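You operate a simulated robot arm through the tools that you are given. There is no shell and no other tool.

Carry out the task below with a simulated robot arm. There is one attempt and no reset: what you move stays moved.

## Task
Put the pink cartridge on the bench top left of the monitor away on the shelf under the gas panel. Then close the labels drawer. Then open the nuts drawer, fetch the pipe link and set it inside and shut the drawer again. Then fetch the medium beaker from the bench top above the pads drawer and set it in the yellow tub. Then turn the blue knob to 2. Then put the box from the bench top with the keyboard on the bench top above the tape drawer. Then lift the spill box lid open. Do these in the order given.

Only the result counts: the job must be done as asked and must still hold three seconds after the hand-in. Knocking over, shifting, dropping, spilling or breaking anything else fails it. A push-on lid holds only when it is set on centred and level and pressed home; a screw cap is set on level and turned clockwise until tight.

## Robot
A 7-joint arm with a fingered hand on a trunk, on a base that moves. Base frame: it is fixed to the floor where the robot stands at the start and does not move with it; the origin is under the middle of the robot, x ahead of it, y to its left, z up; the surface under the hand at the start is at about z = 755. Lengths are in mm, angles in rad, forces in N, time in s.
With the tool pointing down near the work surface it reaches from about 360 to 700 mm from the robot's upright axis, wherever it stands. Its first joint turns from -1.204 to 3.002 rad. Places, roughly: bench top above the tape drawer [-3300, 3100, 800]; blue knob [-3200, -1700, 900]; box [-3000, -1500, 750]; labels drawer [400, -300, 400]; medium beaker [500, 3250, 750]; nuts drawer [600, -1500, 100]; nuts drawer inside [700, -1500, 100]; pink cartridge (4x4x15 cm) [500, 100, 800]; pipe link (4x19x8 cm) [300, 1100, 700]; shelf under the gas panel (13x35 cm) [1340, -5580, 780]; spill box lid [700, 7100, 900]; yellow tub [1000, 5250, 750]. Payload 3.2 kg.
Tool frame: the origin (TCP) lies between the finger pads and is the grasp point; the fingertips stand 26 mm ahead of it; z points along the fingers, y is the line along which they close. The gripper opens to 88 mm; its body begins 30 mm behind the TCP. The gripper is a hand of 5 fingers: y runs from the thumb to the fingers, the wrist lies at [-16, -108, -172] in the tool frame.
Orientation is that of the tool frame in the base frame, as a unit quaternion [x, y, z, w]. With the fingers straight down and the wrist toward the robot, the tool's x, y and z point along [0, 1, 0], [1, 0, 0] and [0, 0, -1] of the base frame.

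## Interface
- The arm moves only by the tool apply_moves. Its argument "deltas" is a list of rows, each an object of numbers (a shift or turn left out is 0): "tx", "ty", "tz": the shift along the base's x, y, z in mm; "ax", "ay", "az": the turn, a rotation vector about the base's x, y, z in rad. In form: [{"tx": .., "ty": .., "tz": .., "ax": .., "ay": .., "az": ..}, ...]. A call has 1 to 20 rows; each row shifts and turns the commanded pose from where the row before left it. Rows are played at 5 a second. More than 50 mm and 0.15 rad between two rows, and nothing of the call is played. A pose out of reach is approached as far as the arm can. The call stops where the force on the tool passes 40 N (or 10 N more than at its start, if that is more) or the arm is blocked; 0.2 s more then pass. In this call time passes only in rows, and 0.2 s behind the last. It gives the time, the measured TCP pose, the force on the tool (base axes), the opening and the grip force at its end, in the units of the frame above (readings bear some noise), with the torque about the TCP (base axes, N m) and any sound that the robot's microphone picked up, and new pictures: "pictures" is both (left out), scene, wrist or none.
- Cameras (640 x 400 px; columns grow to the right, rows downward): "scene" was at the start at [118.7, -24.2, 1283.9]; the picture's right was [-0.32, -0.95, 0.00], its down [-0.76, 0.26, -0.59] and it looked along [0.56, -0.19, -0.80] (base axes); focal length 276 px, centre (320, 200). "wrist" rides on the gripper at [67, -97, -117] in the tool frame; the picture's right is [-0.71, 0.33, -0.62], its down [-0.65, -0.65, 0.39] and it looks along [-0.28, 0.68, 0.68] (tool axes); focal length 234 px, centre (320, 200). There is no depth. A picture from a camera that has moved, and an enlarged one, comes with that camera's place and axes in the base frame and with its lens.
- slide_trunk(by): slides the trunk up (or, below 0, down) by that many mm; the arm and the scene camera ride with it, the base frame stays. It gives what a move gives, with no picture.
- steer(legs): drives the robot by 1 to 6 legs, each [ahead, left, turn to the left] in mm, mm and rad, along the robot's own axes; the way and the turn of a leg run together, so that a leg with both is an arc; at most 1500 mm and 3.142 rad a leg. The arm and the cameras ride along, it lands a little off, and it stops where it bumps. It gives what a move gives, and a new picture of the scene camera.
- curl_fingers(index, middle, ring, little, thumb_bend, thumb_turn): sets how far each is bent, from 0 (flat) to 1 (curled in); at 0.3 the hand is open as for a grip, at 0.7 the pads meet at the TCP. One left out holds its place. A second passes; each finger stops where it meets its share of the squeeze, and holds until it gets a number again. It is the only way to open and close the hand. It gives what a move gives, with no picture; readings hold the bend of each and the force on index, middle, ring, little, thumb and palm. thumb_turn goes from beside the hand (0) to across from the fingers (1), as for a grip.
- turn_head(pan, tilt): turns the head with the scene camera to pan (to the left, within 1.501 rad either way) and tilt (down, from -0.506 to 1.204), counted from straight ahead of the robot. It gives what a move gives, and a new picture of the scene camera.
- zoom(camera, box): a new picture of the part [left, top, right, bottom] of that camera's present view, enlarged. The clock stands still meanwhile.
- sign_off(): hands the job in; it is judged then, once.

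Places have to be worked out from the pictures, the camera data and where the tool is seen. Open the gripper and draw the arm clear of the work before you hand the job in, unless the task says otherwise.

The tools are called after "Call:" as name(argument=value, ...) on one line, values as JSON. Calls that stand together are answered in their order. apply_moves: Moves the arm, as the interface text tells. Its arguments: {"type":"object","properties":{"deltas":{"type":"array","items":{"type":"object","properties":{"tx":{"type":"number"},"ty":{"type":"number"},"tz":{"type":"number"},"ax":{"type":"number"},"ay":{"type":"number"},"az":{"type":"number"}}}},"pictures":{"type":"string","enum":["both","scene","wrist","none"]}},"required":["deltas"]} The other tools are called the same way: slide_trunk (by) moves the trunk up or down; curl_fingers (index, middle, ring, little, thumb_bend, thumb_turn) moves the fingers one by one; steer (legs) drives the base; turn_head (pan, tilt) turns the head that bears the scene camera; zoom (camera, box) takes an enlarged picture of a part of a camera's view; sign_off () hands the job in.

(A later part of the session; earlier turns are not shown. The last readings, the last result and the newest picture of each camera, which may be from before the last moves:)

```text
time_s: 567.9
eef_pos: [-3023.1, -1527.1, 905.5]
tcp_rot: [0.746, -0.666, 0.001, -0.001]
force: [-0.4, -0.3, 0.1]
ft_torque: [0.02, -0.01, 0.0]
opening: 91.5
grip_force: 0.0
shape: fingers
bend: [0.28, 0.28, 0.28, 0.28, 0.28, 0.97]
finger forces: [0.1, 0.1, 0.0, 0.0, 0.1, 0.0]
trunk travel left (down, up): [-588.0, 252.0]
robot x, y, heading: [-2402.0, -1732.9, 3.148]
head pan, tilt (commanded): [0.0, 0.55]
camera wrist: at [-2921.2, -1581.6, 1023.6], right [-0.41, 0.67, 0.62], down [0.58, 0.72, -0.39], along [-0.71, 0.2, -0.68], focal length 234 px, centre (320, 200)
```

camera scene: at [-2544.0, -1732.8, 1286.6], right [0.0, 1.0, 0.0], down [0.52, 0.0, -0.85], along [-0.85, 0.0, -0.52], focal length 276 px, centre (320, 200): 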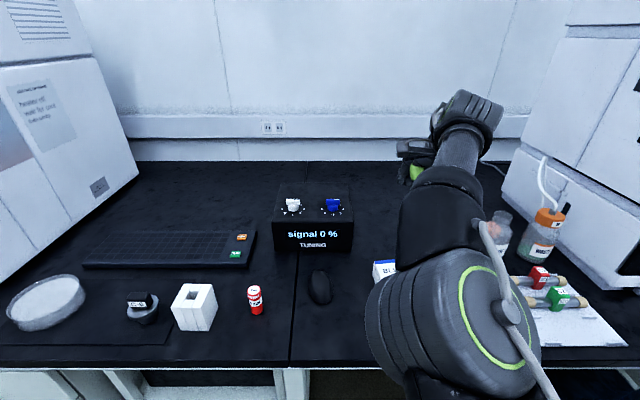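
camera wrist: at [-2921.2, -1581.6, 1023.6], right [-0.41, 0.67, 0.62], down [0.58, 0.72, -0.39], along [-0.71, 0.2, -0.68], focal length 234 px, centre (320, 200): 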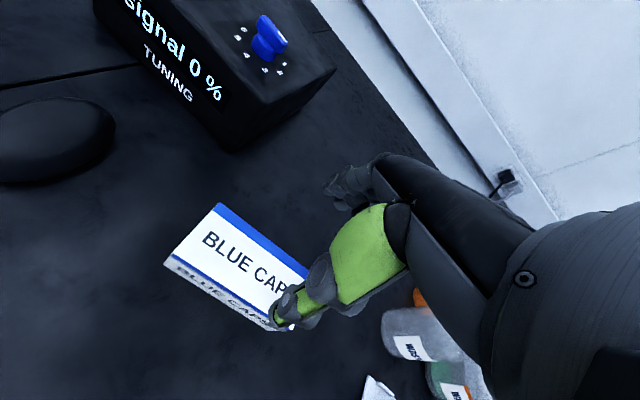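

Closing axis is at 186.5°, as needed. I zoom to verify the box position relative to the hand.

Call:
zoom(camera="wrist", box=[140, 180, 340, 350])

```text
2.35 times, centred on (240, 265) of wrist
camera zoom: at [-2921.2, -1581.6, 1023.6], right [-0.41, 0.67, 0.62], down [0.58, 0.72, -0.39], along [-0.71, 0.2, -0.68], focal length 551 px, centre (508, 47)
```

zoom: 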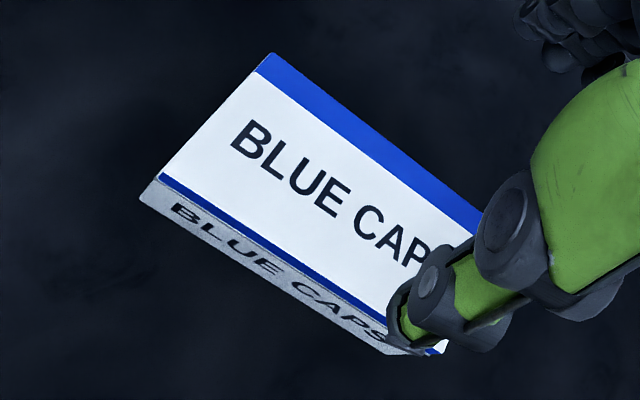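

Box centre refines to (−3027, −1529), angle ≈188.5°. I adjust and descend around it.

Call:
apply_moves(deltas=[{"tx": -4, "ty": -2, "az": 0.035}, {"tz": -25}, {"tz": -25}, {"tz": -20}, {"tz": 0}], pictures="wrist")

Call:
zoom(camera="wrist", box=[160, 160, 400, 350])

```text
time_s: 569.1
eef_pos: [-3028.6, -1530.3, 837.5]
tcp_rot: [0.758, -0.652, -0.001, -0.001]
force: [0.2, -0.3, 0.1]
ft_torque: [0.01, 0.02, 0.03]
opening: 91.3
grip_force: 0.0
shape: fingers
bend: [0.28, 0.28, 0.28, 0.28, 0.28, 0.97]
finger forces: [0.0, 0.0, 0.0, 0.0, 0.0, 0.0]
trunk travel left (down, up): [-588.0, 252.0]
robot x, y, heading: [-2403.1, -1733.4, 3.143]
head pan, tilt (commanded): [0.0, 0.55]
camera wrist: at [-2922.7, -1582.4, 954.6], right [-0.44, 0.65, 0.63], down [0.55, 0.74, -0.39], along [-0.71, 0.17, -0.68], focal length 234 px, centre (320, 200)
```

wrist: 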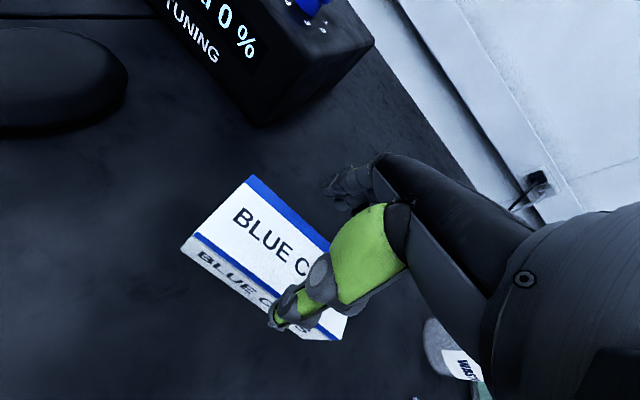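

```text
2.11 times, centred on (280, 255) of wrist
camera zoom: at [-2922.7, -1582.4, 954.6], right [-0.44, 0.65, 0.63], down [0.55, 0.74, -0.39], along [-0.71, 0.17, -0.68], focal length 493 px, centre (404, 84)
```

zoom: 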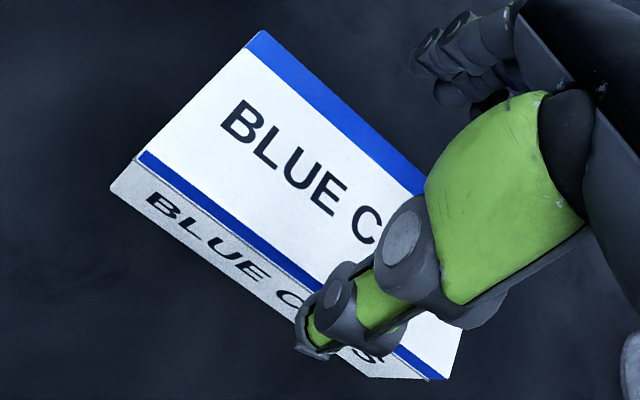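

Centre confirmed within 2 mm. I descend to TCP z≈786 with fingertips just above the bench.

Call:
apply_moves(deltas=[{"tx": 1.5, "tz": -15}, {"tz": -15}, {"tz": -12}, {"tz": -8}, {"tz": 0}], pictures="wrist")

```text
time_s: 570.3
eef_pos: [-3026.8, -1529.7, 785.6]
tcp_rot: [0.758, -0.652, 0.0, -0.001]
force: [0.9, 0.5, 0.2]
ft_torque: [-0.02, -0.03, -0.02]
opening: 91.6
grip_force: 0.2
shape: fingers
bend: [0.28, 0.28, 0.28, 0.28, 0.28, 0.97]
finger forces: [0.0, 0.1, 0.1, 0.0, 0.5, 0.0]
trunk travel left (down, up): [-588.0, 252.0]
robot x, y, heading: [-2401.4, -1733.4, 3.143]
head pan, tilt (commanded): [0.0, 0.55]
camera wrist: at [-2921.0, -1581.7, 904.6], right [-0.44, 0.65, 0.63], down [0.55, 0.74, -0.39], along [-0.71, 0.17, -0.68], focal length 234 px, centre (320, 200)
```

wrist: 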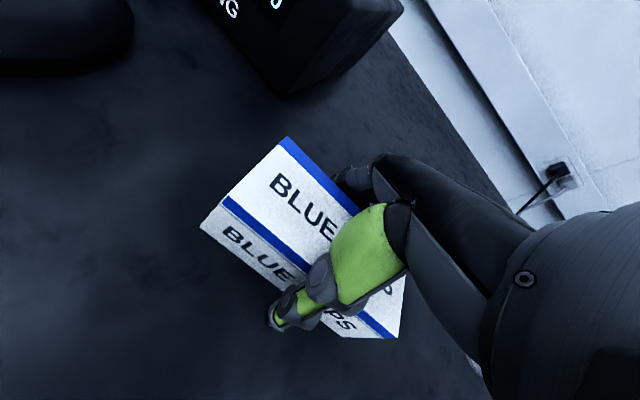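

Thumb and fingers straddle the box. I close the hand on it.

Call:
curl_fingers(index=0.42, middle=0.42, ring=0.42, little=0.42, thumb_bend=0.42)

Call:
curl_fingers(index=0.52, middle=0.52, ring=0.52, little=0.52, thumb_bend=0.52)

Call:
zoom(camera="wrist", box=[160, 120, 440, 350])

```text
time_s: 571.3
eef_pos: [-3027.0, -1529.5, 786.8]
tcp_rot: [0.759, -0.652, 0.0, -0.001]
force: [-0.5, -0.2, 0.8]
ft_torque: [0.06, 0.0, 0.04]
opening: 75.8
grip_force: 10.9
shape: fingers
bend: [0.37, 0.42, 0.42, 0.41, 0.36, 0.97]
finger forces: [8.1, 0.0, 0.3, 2.6, 10.8, 0.0]
trunk travel left (down, up): [-588.0, 252.0]
robot x, y, heading: [-2403.8, -1729.6, 3.142]
head pan, tilt (commanded): [0.0, 0.55]
```

```text
time_s: 572.3
eef_pos: [-3027.4, -1530.5, 787.5]
tcp_rot: [0.76, -0.65, -0.001, -0.001]
force: [-1.3, 0.0, 4.1]
ft_torque: [0.15, 0.05, 0.08]
opening: 75.1
grip_force: 29.1
shape: fingers
bend: [0.41, 0.5, 0.51, 0.48, 0.36, 0.94]
finger forces: [18.9, 1.7, 1.2, 8.1, 28.6, 0.0]
trunk travel left (down, up): [-588.0, 252.0]
robot x, y, heading: [-2402.0, -1733.1, 3.144]
head pan, tilt (commanded): [0.0, 0.55]
```

```text
1.74 times, centred on (300, 235) of wrist
camera zoom: at [-2921.0, -1581.8, 905.1], right [-0.44, 0.65, 0.63], down [0.55, 0.74, -0.39], along [-0.71, 0.18, -0.68], focal length 407 px, centre (355, 139)
```

zoom: 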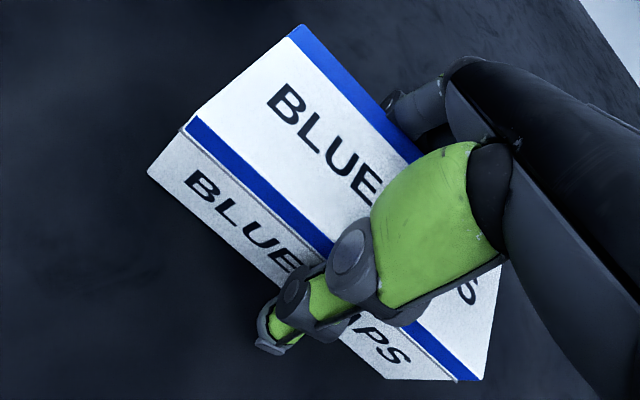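

A firm grip of 29 N. I lift it slowly.

Call:
apply_moves(deltas=[{"tz": 5}, {"tz": 10}, {"tz": 15}, {"tz": 20}, {"tz": 0}], pictures="wrist")

```text
time_s: 573.5
eef_pos: [-3027.5, -1531.5, 837.9]
tcp_rot: [0.759, -0.651, 0.0, 0.0]
force: [0.6, -0.2, -1.1]
ft_torque: [0.01, 0.01, -0.01]
opening: 75.5
grip_force: 27.7
shape: fingers
bend: [0.41, 0.5, 0.51, 0.48, 0.36, 0.94]
finger forces: [18.8, 1.4, 0.9, 6.8, 28.5, 0.0]
trunk travel left (down, up): [-588.0, 252.0]
robot x, y, heading: [-2402.8, -1733.0, 3.141]
head pan, tilt (commanded): [0.0, 0.55]
camera wrist: at [-2921.7, -1581.8, 954.9], right [-0.44, 0.65, 0.62], down [0.55, 0.74, -0.39], along [-0.71, 0.17, -0.68], focal length 234 px, centre (320, 200)
```

wrist: 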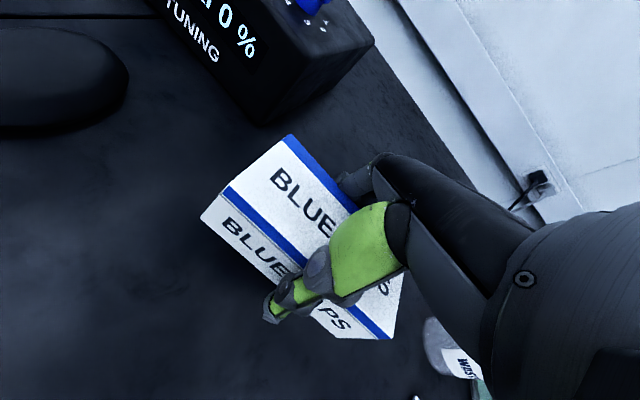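

Held well. I raise to ~970 and back away into the aisle.

Call:
apply_moves(deltas=[{"tz": 25}, {"tz": 30}, {"tz": 30}, {"tz": 30}, {"tz": 20}], pictures="none")

Call:
steer(legs=[[-900, 0, 0]])

Call:
zoom(camera="scene", box=[260, 100, 420, 220])

```text
time_s: 574.7
eef_pos: [-3027.0, -1530.3, 972.8]
tcp_rot: [0.758, -0.652, -0.001, -0.002]
force: [0.2, -0.1, -1.1]
ft_torque: [0.03, -0.01, 0.0]
opening: 74.9
grip_force: 28.3
shape: fingers
bend: [0.41, 0.5, 0.51, 0.48, 0.36, 0.94]
finger forces: [18.6, 1.4, 0.9, 6.7, 28.3, 0.0]
trunk travel left (down, up): [-588.0, 252.0]
robot x, y, heading: [-2404.9, -1733.3, 3.142]
head pan, tilt (commanded): [0.0, 0.55]
```

```text
time_s: 579.5
eef_pos: [-2130.0, -1529.7, 971.5]
tcp_rot: [0.759, -0.651, 0.0, -0.002]
force: [-0.5, -0.1, -1.4]
ft_torque: [0.0, 0.02, 0.0]
opening: 75.1
grip_force: 27.9
shape: fingers
bend: [0.41, 0.5, 0.51, 0.48, 0.36, 0.94]
finger forces: [18.7, 1.5, 1.0, 6.7, 28.3, 0.0]
trunk travel left (down, up): [-588.0, 252.0]
robot x, y, heading: [-1506.9, -1729.5, -3.137]
head pan, tilt (commanded): [0.0, 0.55]
camera scene: at [-1644.9, -1732.5, 1286.7], right [0.0, 1.0, 0.0], down [0.52, 0.0, -0.85], along [-0.85, 0.0, -0.52], focal length 276 px, centre (320, 200)
```

scene: 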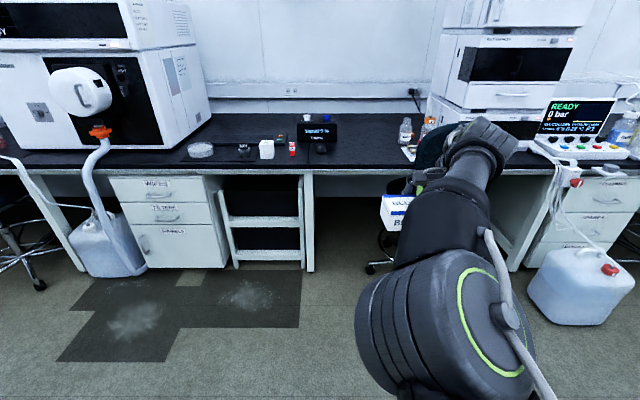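

```text
3.33 times, centred on (340, 160) of scene
camera zoom: at [-1644.9, -1732.5, 1286.7], right [0.0, 1.0, 0.0], down [0.52, 0.0, -0.85], along [-0.85, 0.0, -0.52], focal length 920 px, centre (253, 333)
```

zoom: 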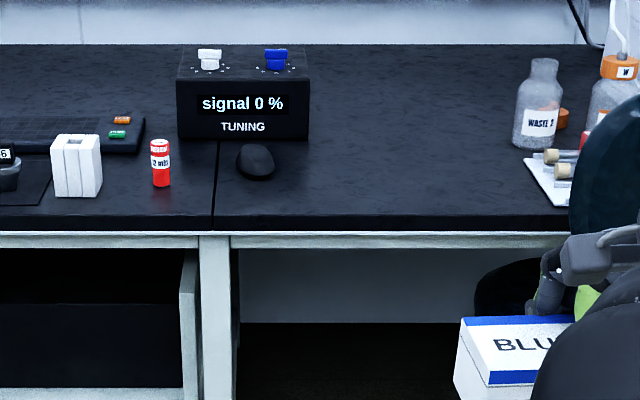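

The knob still shows 2 and the box is in hand. I drive along +y toward the tape drawer bench.

Call:
steer(legs=[[0, -1500, -0.005], [0, -1500, 0], [0, -1500, 0]])

Call:
turn_head(pan=0.0, tilt=0.4)

```text
time_s: 601.0
eef_pos: [-2092.7, 2974.1, 971.6]
tcp_rot: [0.757, -0.653, 0.0, -0.002]
force: [0.6, -0.5, -1.8]
ft_torque: [0.01, 0.04, -0.02]
opening: 75.3
grip_force: 28.4
shape: fingers
bend: [0.41, 0.5, 0.51, 0.48, 0.36, 0.94]
finger forces: [18.7, 1.5, 0.9, 6.7, 28.2, 0.0]
trunk travel left (down, up): [-588.0, 252.0]
robot x, y, heading: [-1464.7, 2769.8, 3.136]
head pan, tilt (commanded): [0.0, 0.55]
camera scene: at [-1608.9, 2769.2, 1286.7], right [0.0, 1.0, 0.0], down [0.52, 0.0, -0.85], along [-0.85, 0.0, -0.52], focal length 276 px, centre (320, 200)
```

scene: 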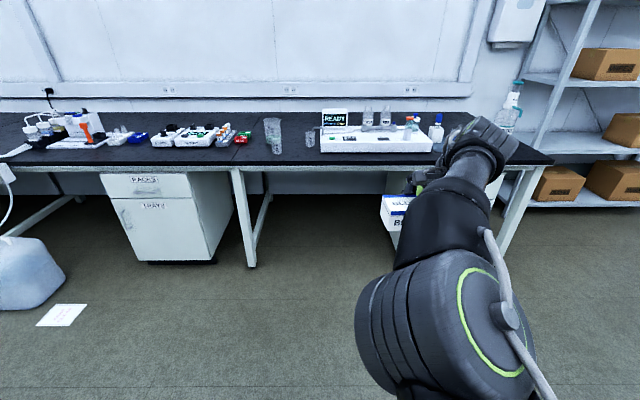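

```text
time_s: 601.7
eef_pos: [-2091.6, 2974.3, 970.7]
tcp_rot: [0.757, -0.653, 0.001, -0.002]
force: [-0.4, 0.8, -1.4]
ft_torque: [-0.01, 0.03, 0.01]
opening: 74.8
grip_force: 28.0
shape: fingers
bend: [0.41, 0.5, 0.51, 0.48, 0.36, 0.94]
finger forces: [18.8, 1.4, 0.9, 6.7, 28.2, 0.1]
trunk travel left (down, up): [-588.0, 252.0]
robot x, y, heading: [-1465.5, 2770.3, 3.137]
head pan, tilt (commanded): [0.0, 0.4]
camera scene: at [-1611.7, 2769.0, 1300.4], right [0.0, 1.0, 0.0], down [0.39, 0.0, -0.92], along [-0.92, 0.0, -0.39], focal length 276 px, centre (320, 200)
```

scene: 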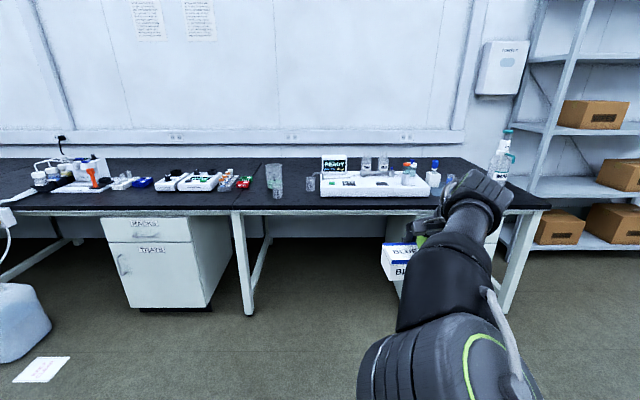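

The tape drawer cabinet is hidden behind my arm. I shift further +y to see that bench section from the other side.

Call:
steer(legs=[[0, -650, 0.004]])

Call:
turn_head(pan=0.1, tilt=0.45)

Call:
zoom(camera="scene", box=[160, 130, 420, 300])

```text
time_s: 605.3
eef_pos: [-2094.7, 3614.9, 971.5]
tcp_rot: [0.76, -0.65, 0.0, -0.001]
force: [0.2, 0.5, -0.8]
ft_torque: [0.0, -0.01, -0.02]
opening: 74.9
grip_force: 28.0
shape: fingers
bend: [0.41, 0.5, 0.51, 0.48, 0.36, 0.94]
finger forces: [18.7, 1.5, 1.0, 6.7, 28.2, 0.0]
trunk travel left (down, up): [-588.0, 252.0]
robot x, y, heading: [-1466.0, 3411.7, -3.142]
head pan, tilt (commanded): [0.0, 0.4]
camera scene: at [-1611.5, 3414.3, 1300.4], right [0.0, 1.0, 0.0], down [0.39, 0.0, -0.92], along [-0.92, 0.0, -0.39], focal length 276 px, centre (320, 200)
```

scene: 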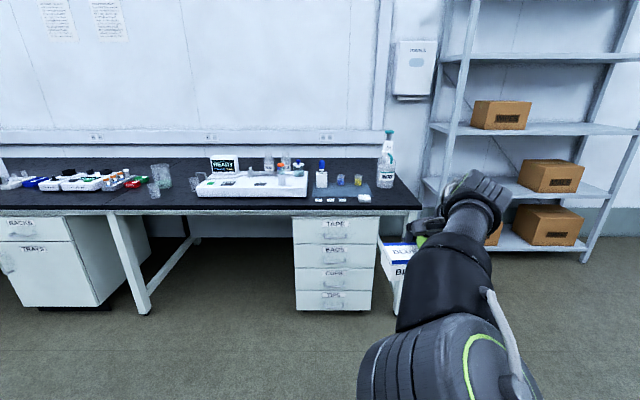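

```text
time_s: 605.9
eef_pos: [-2094.1, 3614.4, 971.5]
tcp_rot: [0.76, -0.65, 0.001, -0.002]
force: [-0.3, 0.1, -0.7]
ft_torque: [0.02, 0.01, 0.01]
opening: 74.9
grip_force: 28.0
shape: fingers
bend: [0.41, 0.5, 0.51, 0.48, 0.36, 0.94]
finger forces: [18.7, 1.5, 0.9, 6.8, 28.3, 0.0]
trunk travel left (down, up): [-588.0, 252.0]
robot x, y, heading: [-1465.1, 3413.4, -3.138]
head pan, tilt (commanded): [0.099, 0.45]
camera scene: at [-1610.3, 3404.8, 1295.8], right [-0.1, 0.99, 0.0], down [0.43, 0.04, -0.9], along [-0.9, -0.09, -0.44], focal length 276 px, centre (320, 200)
```

scene: 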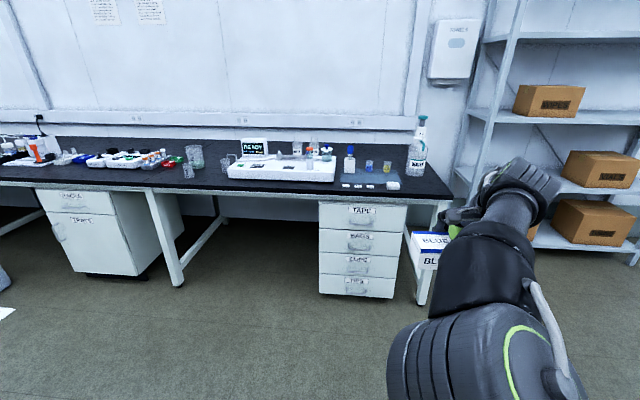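

```text
2.35 times, centred on (290, 215) of scene
camera zoom: at [-1610.3, 3404.8, 1295.8], right [-0.1, 0.99, 0.0], down [0.43, 0.04, -0.9], along [-0.9, -0.09, -0.44], focal length 650 px, centre (391, 165)
```

zoom: 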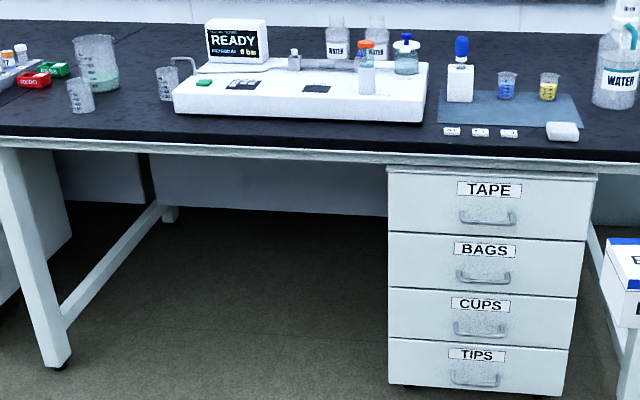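

The board above the TAPE drawer has a free strip in front of the white instrument (edge x≈−2775, instrument front ≈−2940). I'll set the box at about (−2850, 3300); I drive there.

Call:
steer(legs=[[715, 318, -0.003]])

Call:
apply_moves(deltas=[{"az": -0.075}, {"az": -0.075}, {"tz": 0}], pictures="both")

```text
time_s: 610.1
eef_pos: [-2800.7, 3293.3, 970.9]
tcp_rot: [0.759, -0.651, 0.001, -0.002]
force: [-1.1, 0.0, -0.6]
ft_torque: [0.02, -0.02, -0.01]
opening: 74.7
grip_force: 27.9
shape: fingers
bend: [0.41, 0.5, 0.51, 0.48, 0.36, 0.94]
finger forces: [18.7, 1.5, 0.9, 6.7, 28.2, 0.1]
trunk travel left (down, up): [-588.0, 252.0]
robot x, y, heading: [-2176.4, 3090.1, -3.139]
head pan, tilt (commanded): [0.099, 0.45]
camera scene: at [-2317.9, 3081.6, 1295.7], right [-0.1, 0.99, 0.0], down [0.43, 0.04, -0.9], along [-0.9, -0.09, -0.44], focal length 276 px, centre (320, 200)
```

scene: 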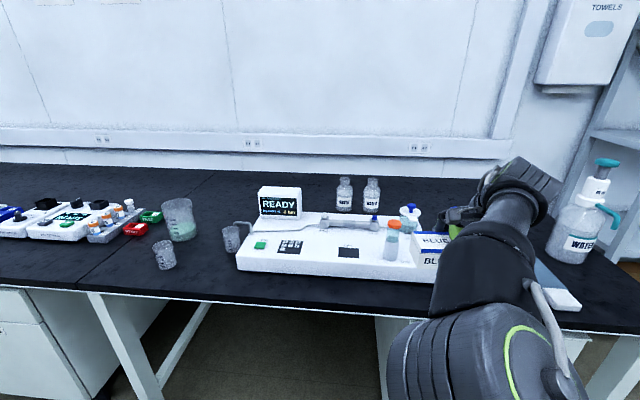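

```text
time_s: 610.9
eef_pos: [-2801.1, 3298.3, 967.4]
tcp_rot: [-0.705, 0.709, -0.005, 0.0]
force: [0.3, 0.8, -1.3]
ft_torque: [-0.01, 0.02, -0.02]
opening: 74.7
grip_force: 27.9
shape: fingers
bend: [0.41, 0.5, 0.51, 0.48, 0.36, 0.94]
finger forces: [18.6, 1.5, 0.9, 6.8, 28.2, 0.1]
trunk travel left (down, up): [-588.0, 252.0]
robot x, y, heading: [-2174.4, 3092.0, -3.147]
head pan, tilt (commanded): [0.099, 0.45]
camera scene: at [-2317.7, 3081.9, 1295.7], right [-0.1, 0.99, 0.0], down [0.43, 0.04, -0.9], along [-0.9, -0.09, -0.44], focal length 276 px, centre (320, 200)
camera wrist: at [-2705.2, 3231.1, 1086.5], right [-0.33, 0.71, 0.62], down [0.66, 0.64, -0.39], along [-0.67, 0.28, -0.69], focal length 234 px, centre (320, 200)
```

scene: 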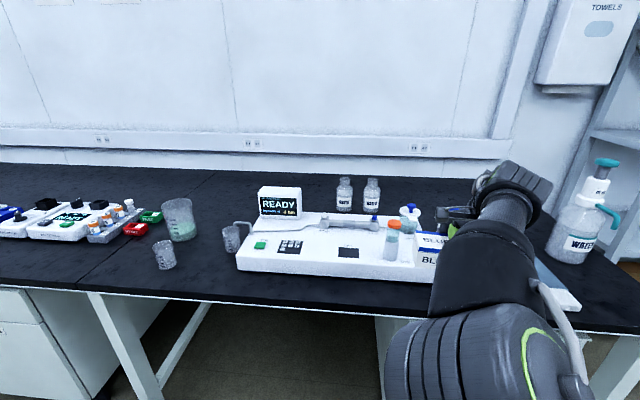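
wrist: 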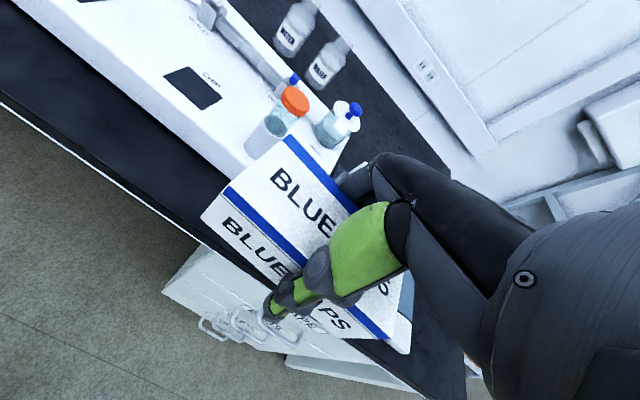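

Closer views put the bench edge at x≈−2830 and the instrument front at ≈−2938, so that strip is too tight for the fingers. I shift right to inspect the area right of the instrument, above the tape drawer.

Call:
steer(legs=[[0, -260, 0]])

Call:
apply_moves(deltas=[{"tz": 0}], pictures="wrist")

Call:
turn_head(pan=0.05, tilt=0.7)

```text
time_s: 612.8
eef_pos: [-2800.3, 3555.7, 970.9]
tcp_rot: [-0.705, 0.709, -0.003, -0.001]
force: [-0.2, -0.1, -1.1]
ft_torque: [-0.03, 0.03, 0.0]
opening: 74.9
grip_force: 28.6
shape: fingers
bend: [0.41, 0.5, 0.51, 0.48, 0.36, 0.94]
finger forces: [18.7, 1.6, 0.9, 6.7, 28.3, 0.0]
trunk travel left (down, up): [-588.0, 252.0]
robot x, y, heading: [-2176.5, 3352.6, -3.138]
head pan, tilt (commanded): [0.099, 0.45]
camera scene: at [-2318.2, 3341.6, 1295.8], right [-0.1, 0.99, 0.0], down [0.43, 0.04, -0.9], along [-0.9, -0.09, -0.44], focal length 276 px, centre (320, 200)
```

scene: 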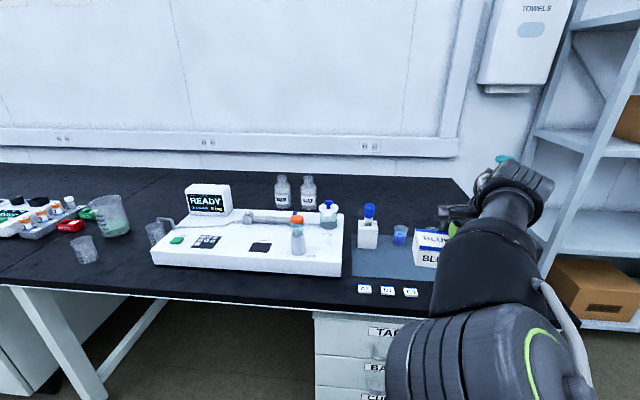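

```text
time_s: 613.2
eef_pos: [-2801.7, 3557.1, 970.2]
tcp_rot: [-0.705, 0.709, -0.004, -0.002]
force: [-0.1, 0.9, -1.5]
ft_torque: [0.01, 0.04, 0.02]
opening: 75.1
grip_force: 28.2
shape: fingers
bend: [0.41, 0.5, 0.51, 0.48, 0.36, 0.94]
finger forces: [18.6, 1.5, 0.9, 6.7, 28.2, 0.1]
trunk travel left (down, up): [-588.0, 252.0]
robot x, y, heading: [-2174.6, 3349.2, -3.14]
head pan, tilt (commanded): [0.099, 0.45]
camera wrist: at [-2705.2, 3491.4, 1089.3], right [-0.33, 0.71, 0.62], down [0.66, 0.64, -0.39], along [-0.68, 0.28, -0.68], focal length 234 px, centre (320, 200)
```

wrist: 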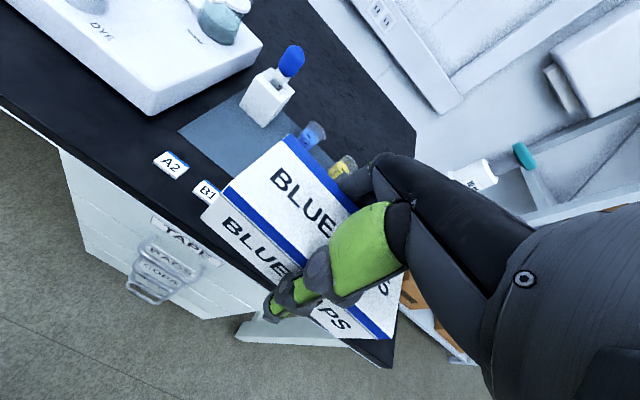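

```text
time_s: 614.0
eef_pos: [-2801.0, 3557.7, 970.0]
tcp_rot: [-0.706, 0.709, -0.005, -0.002]
force: [1.0, 0.6, -0.4]
ft_torque: [0.02, -0.02, 0.03]
opening: 75.2
grip_force: 28.3
shape: fingers
bend: [0.41, 0.5, 0.51, 0.48, 0.36, 0.94]
finger forces: [18.6, 1.5, 1.0, 6.8, 28.2, 0.0]
trunk travel left (down, up): [-588.0, 252.0]
robot x, y, heading: [-2177.1, 3350.2, -3.138]
head pan, tilt (commanded): [0.051, 0.7]
camera scene: at [-2311.6, 3345.7, 1273.6], right [-0.05, 1.0, 0.0], down [0.64, 0.03, -0.77], along [-0.76, -0.04, -0.64], focal length 276 px, centre (320, 200)
```

scene: 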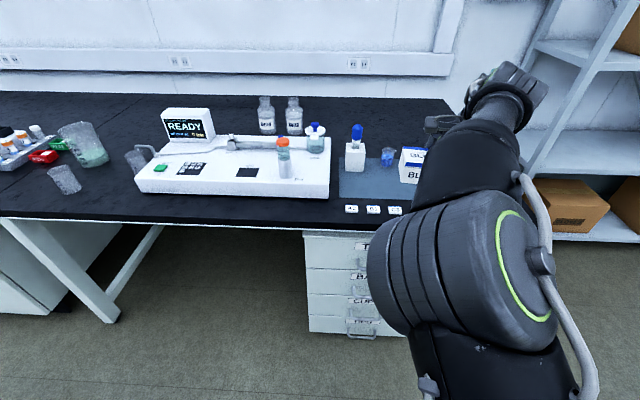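

The whole board (y 2310–3890) is the bench top above the tape drawer; the largest free spot near the front is left of the instrument around (−2910, 2658). I drive left to look there.

Call:
steer(legs=[[0, 880, -0.003]])

Call:
apply_moves(deltas=[{"tz": 0}], pictures="wrist")

Call:
turn_head(pan=-0.1, tilt=0.75)

```text
time_s: 618.6
eef_pos: [-2798.6, 2680.1, 970.8]
tcp_rot: [-0.706, 0.708, -0.004, -0.002]
force: [-1.2, 0.7, -0.7]
ft_torque: [0.03, 0.02, 0.0]
opening: 74.9
grip_force: 28.2
shape: fingers
bend: [0.41, 0.5, 0.51, 0.48, 0.36, 0.94]
finger forces: [18.7, 1.5, 0.9, 6.7, 28.2, 0.0]
trunk travel left (down, up): [-588.0, 252.0]
robot x, y, heading: [-2170.7, 2474.9, -3.134]
head pan, tilt (commanded): [0.051, 0.7]
camera scene: at [-2307.9, 2470.1, 1273.6], right [-0.06, 1.0, 0.0], down [0.64, 0.04, -0.76], along [-0.76, -0.04, -0.64], focal length 276 px, centre (320, 200)
```

scene: 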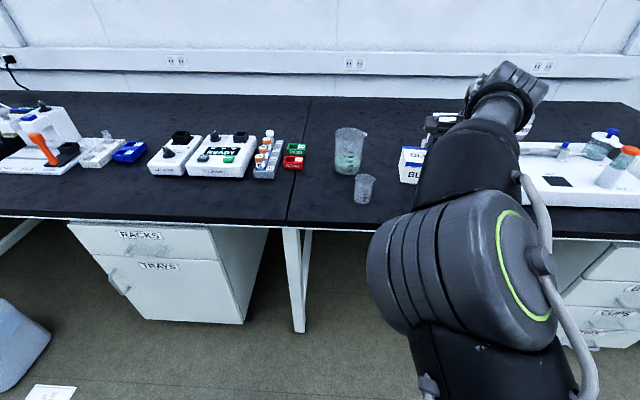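

```text
time_s: 619.0
eef_pos: [-2797.4, 2681.6, 970.3]
tcp_rot: [-0.706, 0.708, -0.006, -0.002]
force: [0.6, -0.5, -1.6]
ft_torque: [0.01, 0.05, 0.02]
opening: 74.8
grip_force: 28.1
shape: fingers
bend: [0.41, 0.5, 0.51, 0.48, 0.36, 0.94]
finger forces: [18.7, 1.5, 1.0, 6.7, 28.2, 0.0]
trunk travel left (down, up): [-588.0, 252.0]
robot x, y, heading: [-2169.8, 2472.9, -3.139]
head pan, tilt (commanded): [0.051, 0.7]
camera wrist: at [-2701.8, 2615.7, 1089.4], right [-0.33, 0.71, 0.62], down [0.66, 0.64, -0.39], along [-0.68, 0.28, -0.68], focal length 234 px, centre (320, 200)
```

wrist: 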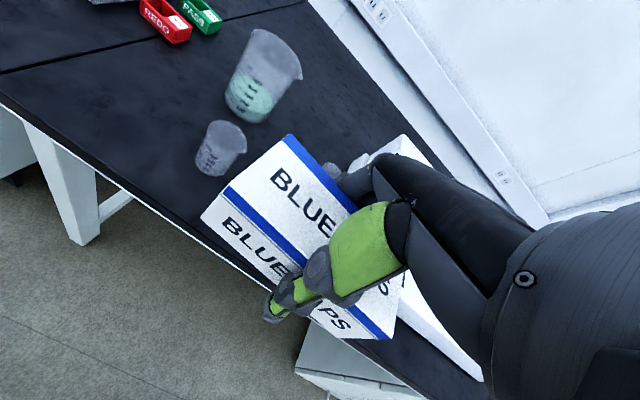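

```text
time_s: 619.7
eef_pos: [-2797.9, 2681.6, 970.2]
tcp_rot: [-0.705, 0.709, -0.004, -0.002]
force: [-0.2, 0.3, -0.7]
ft_torque: [-0.01, 0.03, -0.02]
opening: 74.9
grip_force: 27.4
shape: fingers
bend: [0.41, 0.5, 0.51, 0.48, 0.36, 0.94]
finger forces: [18.7, 1.5, 0.9, 6.8, 28.2, 0.1]
trunk travel left (down, up): [-588.0, 252.0]
robot x, y, heading: [-2174.0, 2478.1, -3.133]
head pan, tilt (commanded): [-0.099, 0.75]
camera scene: at [-2305.6, 2482.9, 1269.3], right [0.09, 1.0, 0.0], down [0.68, -0.06, -0.73], along [-0.73, 0.07, -0.68], focal length 276 px, centre (320, 200)
```

scene: 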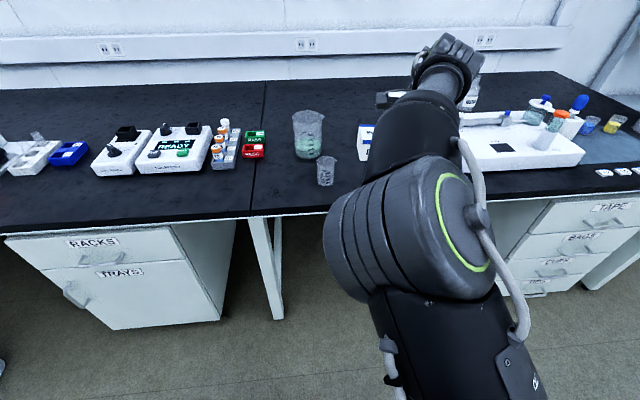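

The left spot is tight (18 mm margins). The right end of the board (y≈3690–3895, x −2840…−3200) is emptier, so I go there instead.

Call:
steer(legs=[[0, -1110, 0]])

Call:
apply_moves(deltas=[{"tz": 0}], pictures="wrist")

Call:
turn_head(pan=-0.1, tilt=0.7)

```text
time_s: 625.4
eef_pos: [-2801.7, 3802.0, 972.5]
tcp_rot: [-0.705, 0.709, -0.005, -0.001]
force: [-0.5, -0.3, -1.6]
ft_torque: [0.0, 0.03, 0.0]
opening: 75.2
grip_force: 28.4
shape: fingers
bend: [0.41, 0.5, 0.51, 0.48, 0.36, 0.94]
finger forces: [18.7, 1.6, 1.0, 6.7, 28.1, 0.0]
trunk travel left (down, up): [-588.0, 252.0]
robot x, y, heading: [-2177.7, 3592.5, -3.139]
head pan, tilt (commanded): [-0.099, 0.75]
camera scene: at [-2310.1, 3603.0, 1269.3], right [0.1, 1.0, 0.0], down [0.68, -0.07, -0.73], along [-0.73, 0.07, -0.68], focal length 276 px, centre (320, 200)
```

scene: 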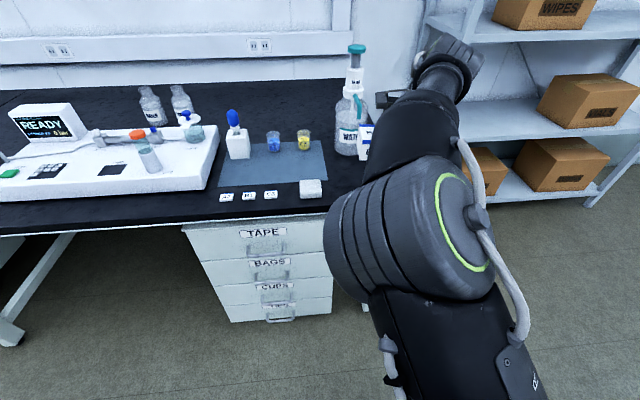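

```text
time_s: 625.8
eef_pos: [-2801.7, 3802.2, 971.7]
tcp_rot: [-0.705, 0.709, -0.004, -0.002]
force: [0.2, 0.0, -0.3]
ft_torque: [0.03, 0.0, 0.02]
opening: 74.9
grip_force: 28.1
shape: fingers
bend: [0.41, 0.5, 0.51, 0.48, 0.36, 0.94]
finger forces: [18.8, 1.5, 0.9, 6.7, 28.1, 0.0]
trunk travel left (down, up): [-588.0, 252.0]
robot x, y, heading: [-2177.2, 3593.6, -3.142]
head pan, tilt (commanded): [-0.099, 0.75]
camera wrist: at [-2706.0, 3736.7, 1089.3], right [-0.33, 0.72, 0.62], down [0.66, 0.64, -0.39], along [-0.68, 0.28, -0.68], focal length 234 px, centre (320, 200)
```

wrist: 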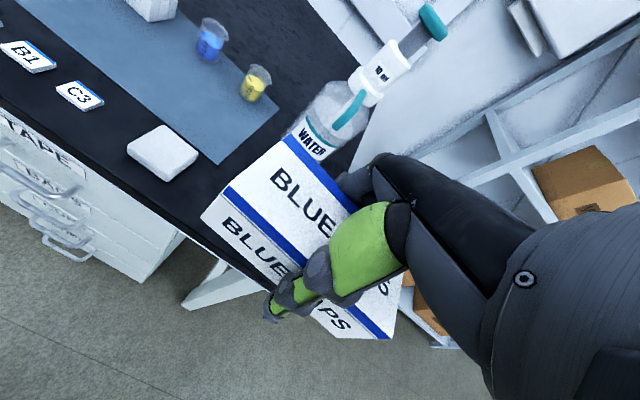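

```text
time_s: 626.4
eef_pos: [-2802.4, 3802.4, 970.8]
tcp_rot: [-0.705, 0.709, -0.004, -0.002]
force: [-0.4, 0.0, -2.0]
ft_torque: [0.0, 0.01, 0.0]
opening: 74.7
grip_force: 28.5
shape: fingers
bend: [0.41, 0.5, 0.51, 0.48, 0.36, 0.94]
finger forces: [18.7, 1.4, 0.9, 6.8, 28.3, 0.0]
trunk travel left (down, up): [-588.0, 252.0]
robot x, y, heading: [-2174.7, 3591.6, -3.14]
head pan, tilt (commanded): [-0.099, 0.7]
camera scene: at [-2312.1, 3602.9, 1273.6], right [0.1, 1.0, 0.0], down [0.64, -0.06, -0.76], along [-0.76, 0.07, -0.64], focal length 276 px, centre (320, 200)
```

scene: 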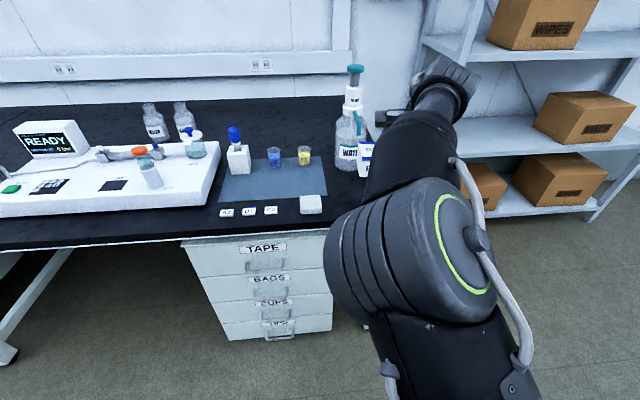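

The free spot is x −2840…−3030, y 3690…3890 (wash bottle at (−3071, 3768), sponge at (−2889, 3633)). I aim for (−2905, 3785) and drive the last 100 mm.

Call:
steer(legs=[[103, 17, 0]])

Call:
apply_moves(deltas=[{"tz": -25}, {"tz": -25}, {"tz": -20}, {"tz": 0}], pictures="both")

```text
time_s: 627.6
eef_pos: [-2904.9, 3784.7, 971.0]
tcp_rot: [-0.705, 0.71, -0.003, -0.002]
force: [0.0, 0.3, -0.9]
ft_torque: [0.01, -0.01, 0.05]
opening: 75.1
grip_force: 27.6
shape: fingers
bend: [0.41, 0.5, 0.51, 0.48, 0.36, 0.94]
finger forces: [18.8, 1.4, 0.8, 6.8, 28.3, 0.1]
trunk travel left (down, up): [-588.0, 252.0]
robot x, y, heading: [-2276.6, 3582.6, -3.138]
head pan, tilt (commanded): [-0.099, 0.7]
camera scene: at [-2415.4, 3585.4, 1273.5], right [0.1, 1.0, 0.0], down [0.64, -0.06, -0.76], along [-0.76, 0.07, -0.64], focal length 276 px, centre (320, 200)
```

scene: 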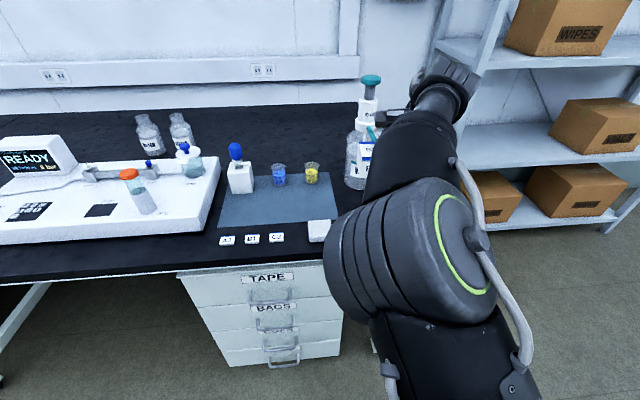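

```text
time_s: 628.6
eef_pos: [-2903.2, 3787.7, 899.4]
tcp_rot: [-0.703, 0.711, -0.006, -0.003]
force: [0.6, 0.6, -0.9]
ft_torque: [0.0, 0.02, 0.0]
opening: 74.7
grip_force: 27.5
shape: fingers
bend: [0.41, 0.5, 0.51, 0.48, 0.36, 0.94]
finger forces: [18.6, 1.5, 0.9, 6.5, 28.1, 0.0]
trunk travel left (down, up): [-588.0, 252.0]
robot x, y, heading: [-2277.0, 3577.6, -3.142]
head pan, tilt (commanded): [-0.099, 0.7]
camera scene: at [-2414.4, 3585.6, 1273.6], right [0.1, 1.0, 0.0], down [0.64, -0.06, -0.76], along [-0.76, 0.07, -0.64], focal length 276 px, centre (320, 200)
camera wrist: at [-2808.2, 3722.2, 1019.0], right [-0.33, 0.72, 0.61], down [0.66, 0.64, -0.39], along [-0.67, 0.28, -0.69], focal length 234 px, centre (320, 200)
```

scene: 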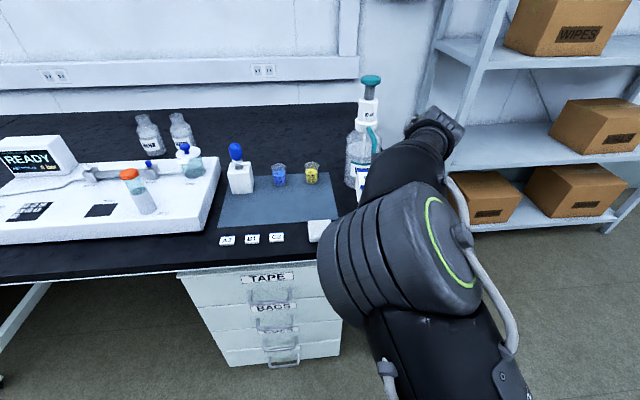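
wrist: 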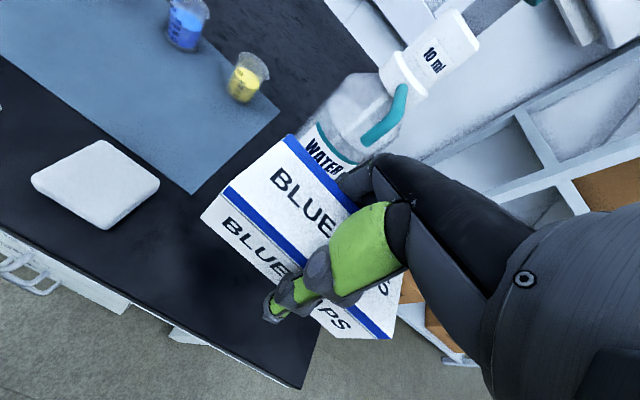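

The bench corner is at (−2836, 3905), so the box will sit well inside. I lower it to near the surface and then in small steps.

Call:
apply_moves(deltas=[{"tz": -25}, {"tz": -25}, {"tz": -25}, {"tz": -20}, {"tz": -8}, {"tz": 0}], pictures="wrist")

```text
time_s: 630.0
eef_pos: [-2904.4, 3785.2, 797.5]
tcp_rot: [-0.704, 0.71, -0.004, -0.002]
force: [-1.0, 0.2, -0.9]
ft_torque: [-0.02, 0.03, 0.0]
opening: 75.1
grip_force: 27.5
shape: fingers
bend: [0.41, 0.5, 0.51, 0.48, 0.36, 0.94]
finger forces: [18.7, 1.5, 0.9, 6.6, 27.8, 0.0]
trunk travel left (down, up): [-588.0, 252.0]
robot x, y, heading: [-2279.4, 3579.2, -3.14]
head pan, tilt (commanded): [-0.099, 0.7]
camera wrist: at [-2807.7, 3719.2, 916.1], right [-0.33, 0.71, 0.62], down [0.66, 0.64, -0.39], along [-0.68, 0.28, -0.68], focal length 234 px, centre (320, 200)
```

wrist: 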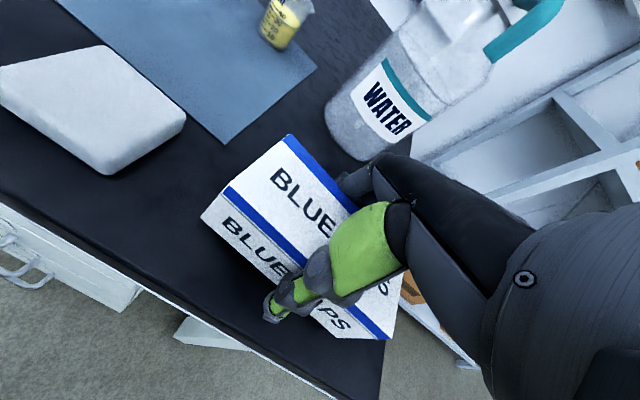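

Call:
apply_moves(deltas=[{"tz": -3}, {"tz": -3}, {"tz": -3}, {"tz": 0}], pictures="none")

```text
time_s: 631.0
eef_pos: [-2904.0, 3785.5, 789.5]
tcp_rot: [-0.704, 0.71, -0.004, -0.003]
force: [-1.2, 0.0, 0.0]
ft_torque: [0.04, 0.01, -0.02]
opening: 74.7
grip_force: 27.4
shape: fingers
bend: [0.41, 0.5, 0.51, 0.48, 0.36, 0.94]
finger forces: [18.6, 1.5, 0.9, 6.8, 28.0, 0.0]
trunk travel left (down, up): [-588.0, 252.0]
robot x, y, heading: [-2278.2, 3579.3, -3.136]
head pan, tilt (commanded): [-0.099, 0.7]
```

Not touching yet at 789.5; I go down a few more millimetres, watching the force.

Call:
apply_moves(deltas=[{"tz": -2}, {"tz": -2}, {"tz": 0}], pictures="none")

```text
time_s: 631.8
eef_pos: [-2903.7, 3784.7, 788.1]
tcp_rot: [-0.704, 0.71, -0.002, -0.003]
force: [-1.4, -0.9, 8.3]
ft_torque: [0.32, -0.01, 0.04]
opening: 74.7
grip_force: 29.7
shape: fingers
bend: [0.41, 0.5, 0.51, 0.48, 0.36, 0.94]
finger forces: [19.2, 1.7, 1.1, 8.4, 28.7, 0.0]
trunk travel left (down, up): [-588.0, 252.0]
robot x, y, heading: [-2280.3, 3575.1, -3.143]
head pan, tilt (commanded): [-0.099, 0.7]
```

Contact at 8 N. I open the fingers.

Call:
curl_fingers(index=0.36, middle=0.36, ring=0.36, little=0.36, thumb_bend=0.33)

Call:
curl_fingers(index=0.27, middle=0.27, ring=0.27, little=0.27, thumb_bend=0.27)

Call:
apply_moves(deltas=[{"tz": 8}, {"tz": 12}, {"tz": 20}, {"tz": 25}, {"tz": 30}, {"tz": 30}, {"tz": 30}], pictures="both")

```text
time_s: 632.8
eef_pos: [-2903.7, 3784.4, 784.3]
tcp_rot: [-0.704, 0.71, -0.005, -0.003]
force: [1.5, -1.1, 0.4]
ft_torque: [-0.03, 0.01, -0.03]
opening: 80.9
grip_force: 1.1
shape: fingers
bend: [0.35, 0.36, 0.36, 0.36, 0.32, 0.97]
finger forces: [1.6, 0.1, 0.0, 0.1, 2.2, 0.1]
trunk travel left (down, up): [-588.0, 252.0]
robot x, y, heading: [-2280.4, 3574.3, -3.135]
head pan, tilt (commanded): [-0.099, 0.7]
```

```text
time_s: 633.8
eef_pos: [-2903.2, 3785.2, 785.3]
tcp_rot: [-0.705, 0.71, -0.004, -0.002]
force: [-0.1, 0.0, -0.7]
ft_torque: [-0.04, 0.02, 0.01]
opening: 93.4
grip_force: 0.1
shape: fingers
bend: [0.27, 0.27, 0.27, 0.27, 0.27, 0.97]
finger forces: [0.0, 0.0, 0.1, 0.0, 0.0, 0.1]
trunk travel left (down, up): [-588.0, 252.0]
robot x, y, heading: [-2281.4, 3580.3, -3.136]
head pan, tilt (commanded): [-0.099, 0.7]
```

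```text
time_s: 635.4
eef_pos: [-2903.6, 3788.4, 943.3]
tcp_rot: [-0.702, 0.712, -0.007, -0.009]
force: [0.0, -0.1, 0.3]
ft_torque: [0.01, 0.04, 0.03]
opening: 93.5
grip_force: 0.0
shape: fingers
bend: [0.27, 0.27, 0.27, 0.27, 0.27, 0.97]
finger forces: [0.0, 0.0, 0.0, 0.0, 0.0, 0.0]
trunk travel left (down, up): [-588.0, 252.0]
robot x, y, heading: [-2279.1, 3576.9, -3.135]
head pan, tilt (commanded): [-0.099, 0.7]
camera scene: at [-2413.7, 3585.3, 1273.7], right [0.1, 1.0, 0.0], down [0.64, -0.06, -0.77], along [-0.76, 0.07, -0.64], focal length 276 px, centre (320, 200)
camera wrist: at [-2807.2, 3722.5, 1061.6], right [-0.32, 0.72, 0.61], down [0.66, 0.63, -0.4], along [-0.68, 0.27, -0.68], focal length 234 px, centre (320, 200)
```

scene: 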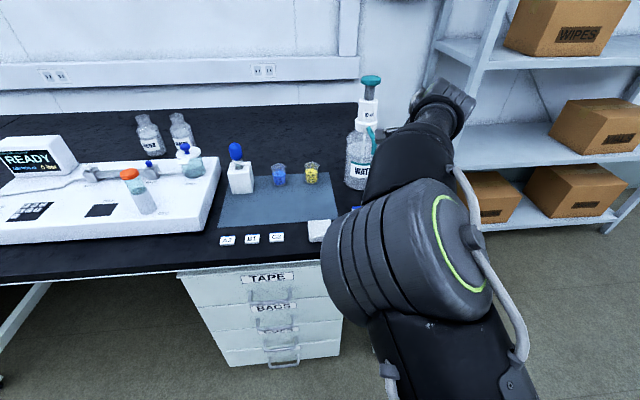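
wrist: 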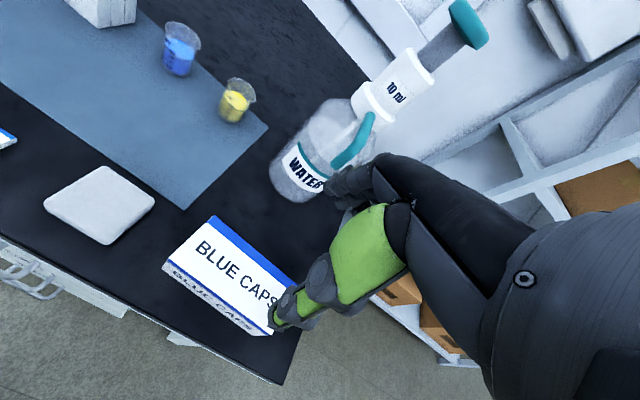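

The box lies flat on the bench top. Last item: the spill box lid. I back off and drive to the open floor before the waste table, turning to face +y.

Call:
steer(legs=[[-780, 0, 0], [0, -1250, 0], [0, -1100, 0], [0, 0, -1.571]])

Call:
turn_head(pan=-0.3, tilt=0.4)

```text
time_s: 654.7
eef_pos: [-1260.1, 6570.3, 938.2]
tcp_rot: [0.018, 1.0, -0.001, -0.007]
force: [0.6, 0.1, 0.9]
ft_torque: [0.0, 0.02, 0.01]
opening: 93.5
grip_force: 0.0
shape: fingers
bend: [0.27, 0.27, 0.27, 0.27, 0.27, 0.97]
finger forces: [0.0, 0.0, 0.1, 0.1, 0.1, 0.1]
trunk travel left (down, up): [-588.0, 252.0]
robot x, y, heading: [-1484.8, 5952.7, 1.552]
head pan, tilt (commanded): [-0.099, 0.7]
camera scene: at [-1474.3, 6083.8, 1273.6], right [0.99, -0.12, 0.0], down [-0.08, -0.64, -0.76], along [0.09, 0.76, -0.64], focal length 276 px, centre (320, 200)
```

scene: 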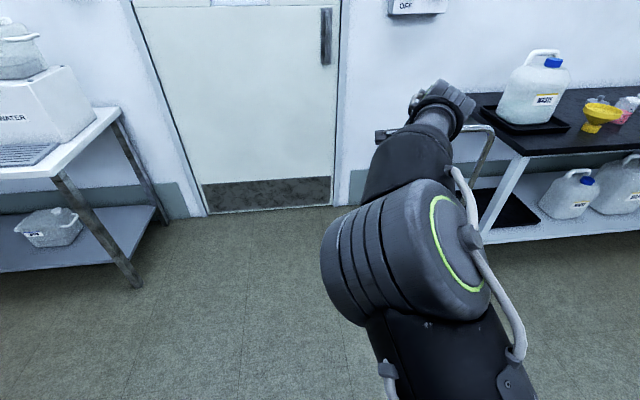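

```text
time_s: 655.5
eef_pos: [-1259.1, 6569.1, 938.9]
tcp_rot: [0.018, 1.0, -0.001, -0.008]
force: [-0.6, -0.7, 0.6]
ft_torque: [0.0, 0.0, 0.0]
opening: 93.0
grip_force: 0.1
shape: fingers
bend: [0.27, 0.27, 0.27, 0.27, 0.27, 0.97]
finger forces: [0.0, 0.0, 0.0, 0.0, 0.0, 0.0]
trunk travel left (down, up): [-588.0, 252.0]
robot x, y, heading: [-1485.2, 5947.7, 1.553]
head pan, tilt (commanded): [-0.3, 0.4]
camera scene: at [-1455.4, 6087.4, 1300.4], right [0.95, -0.31, 0.0], down [-0.12, -0.37, -0.92], along [0.29, 0.87, -0.39], focal length 276 px, centre (320, 200)
```

scene: 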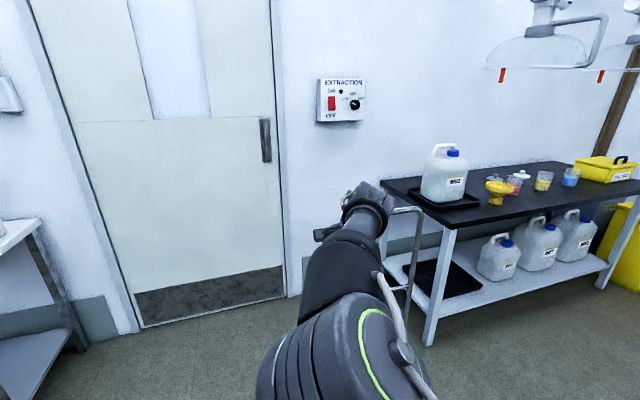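

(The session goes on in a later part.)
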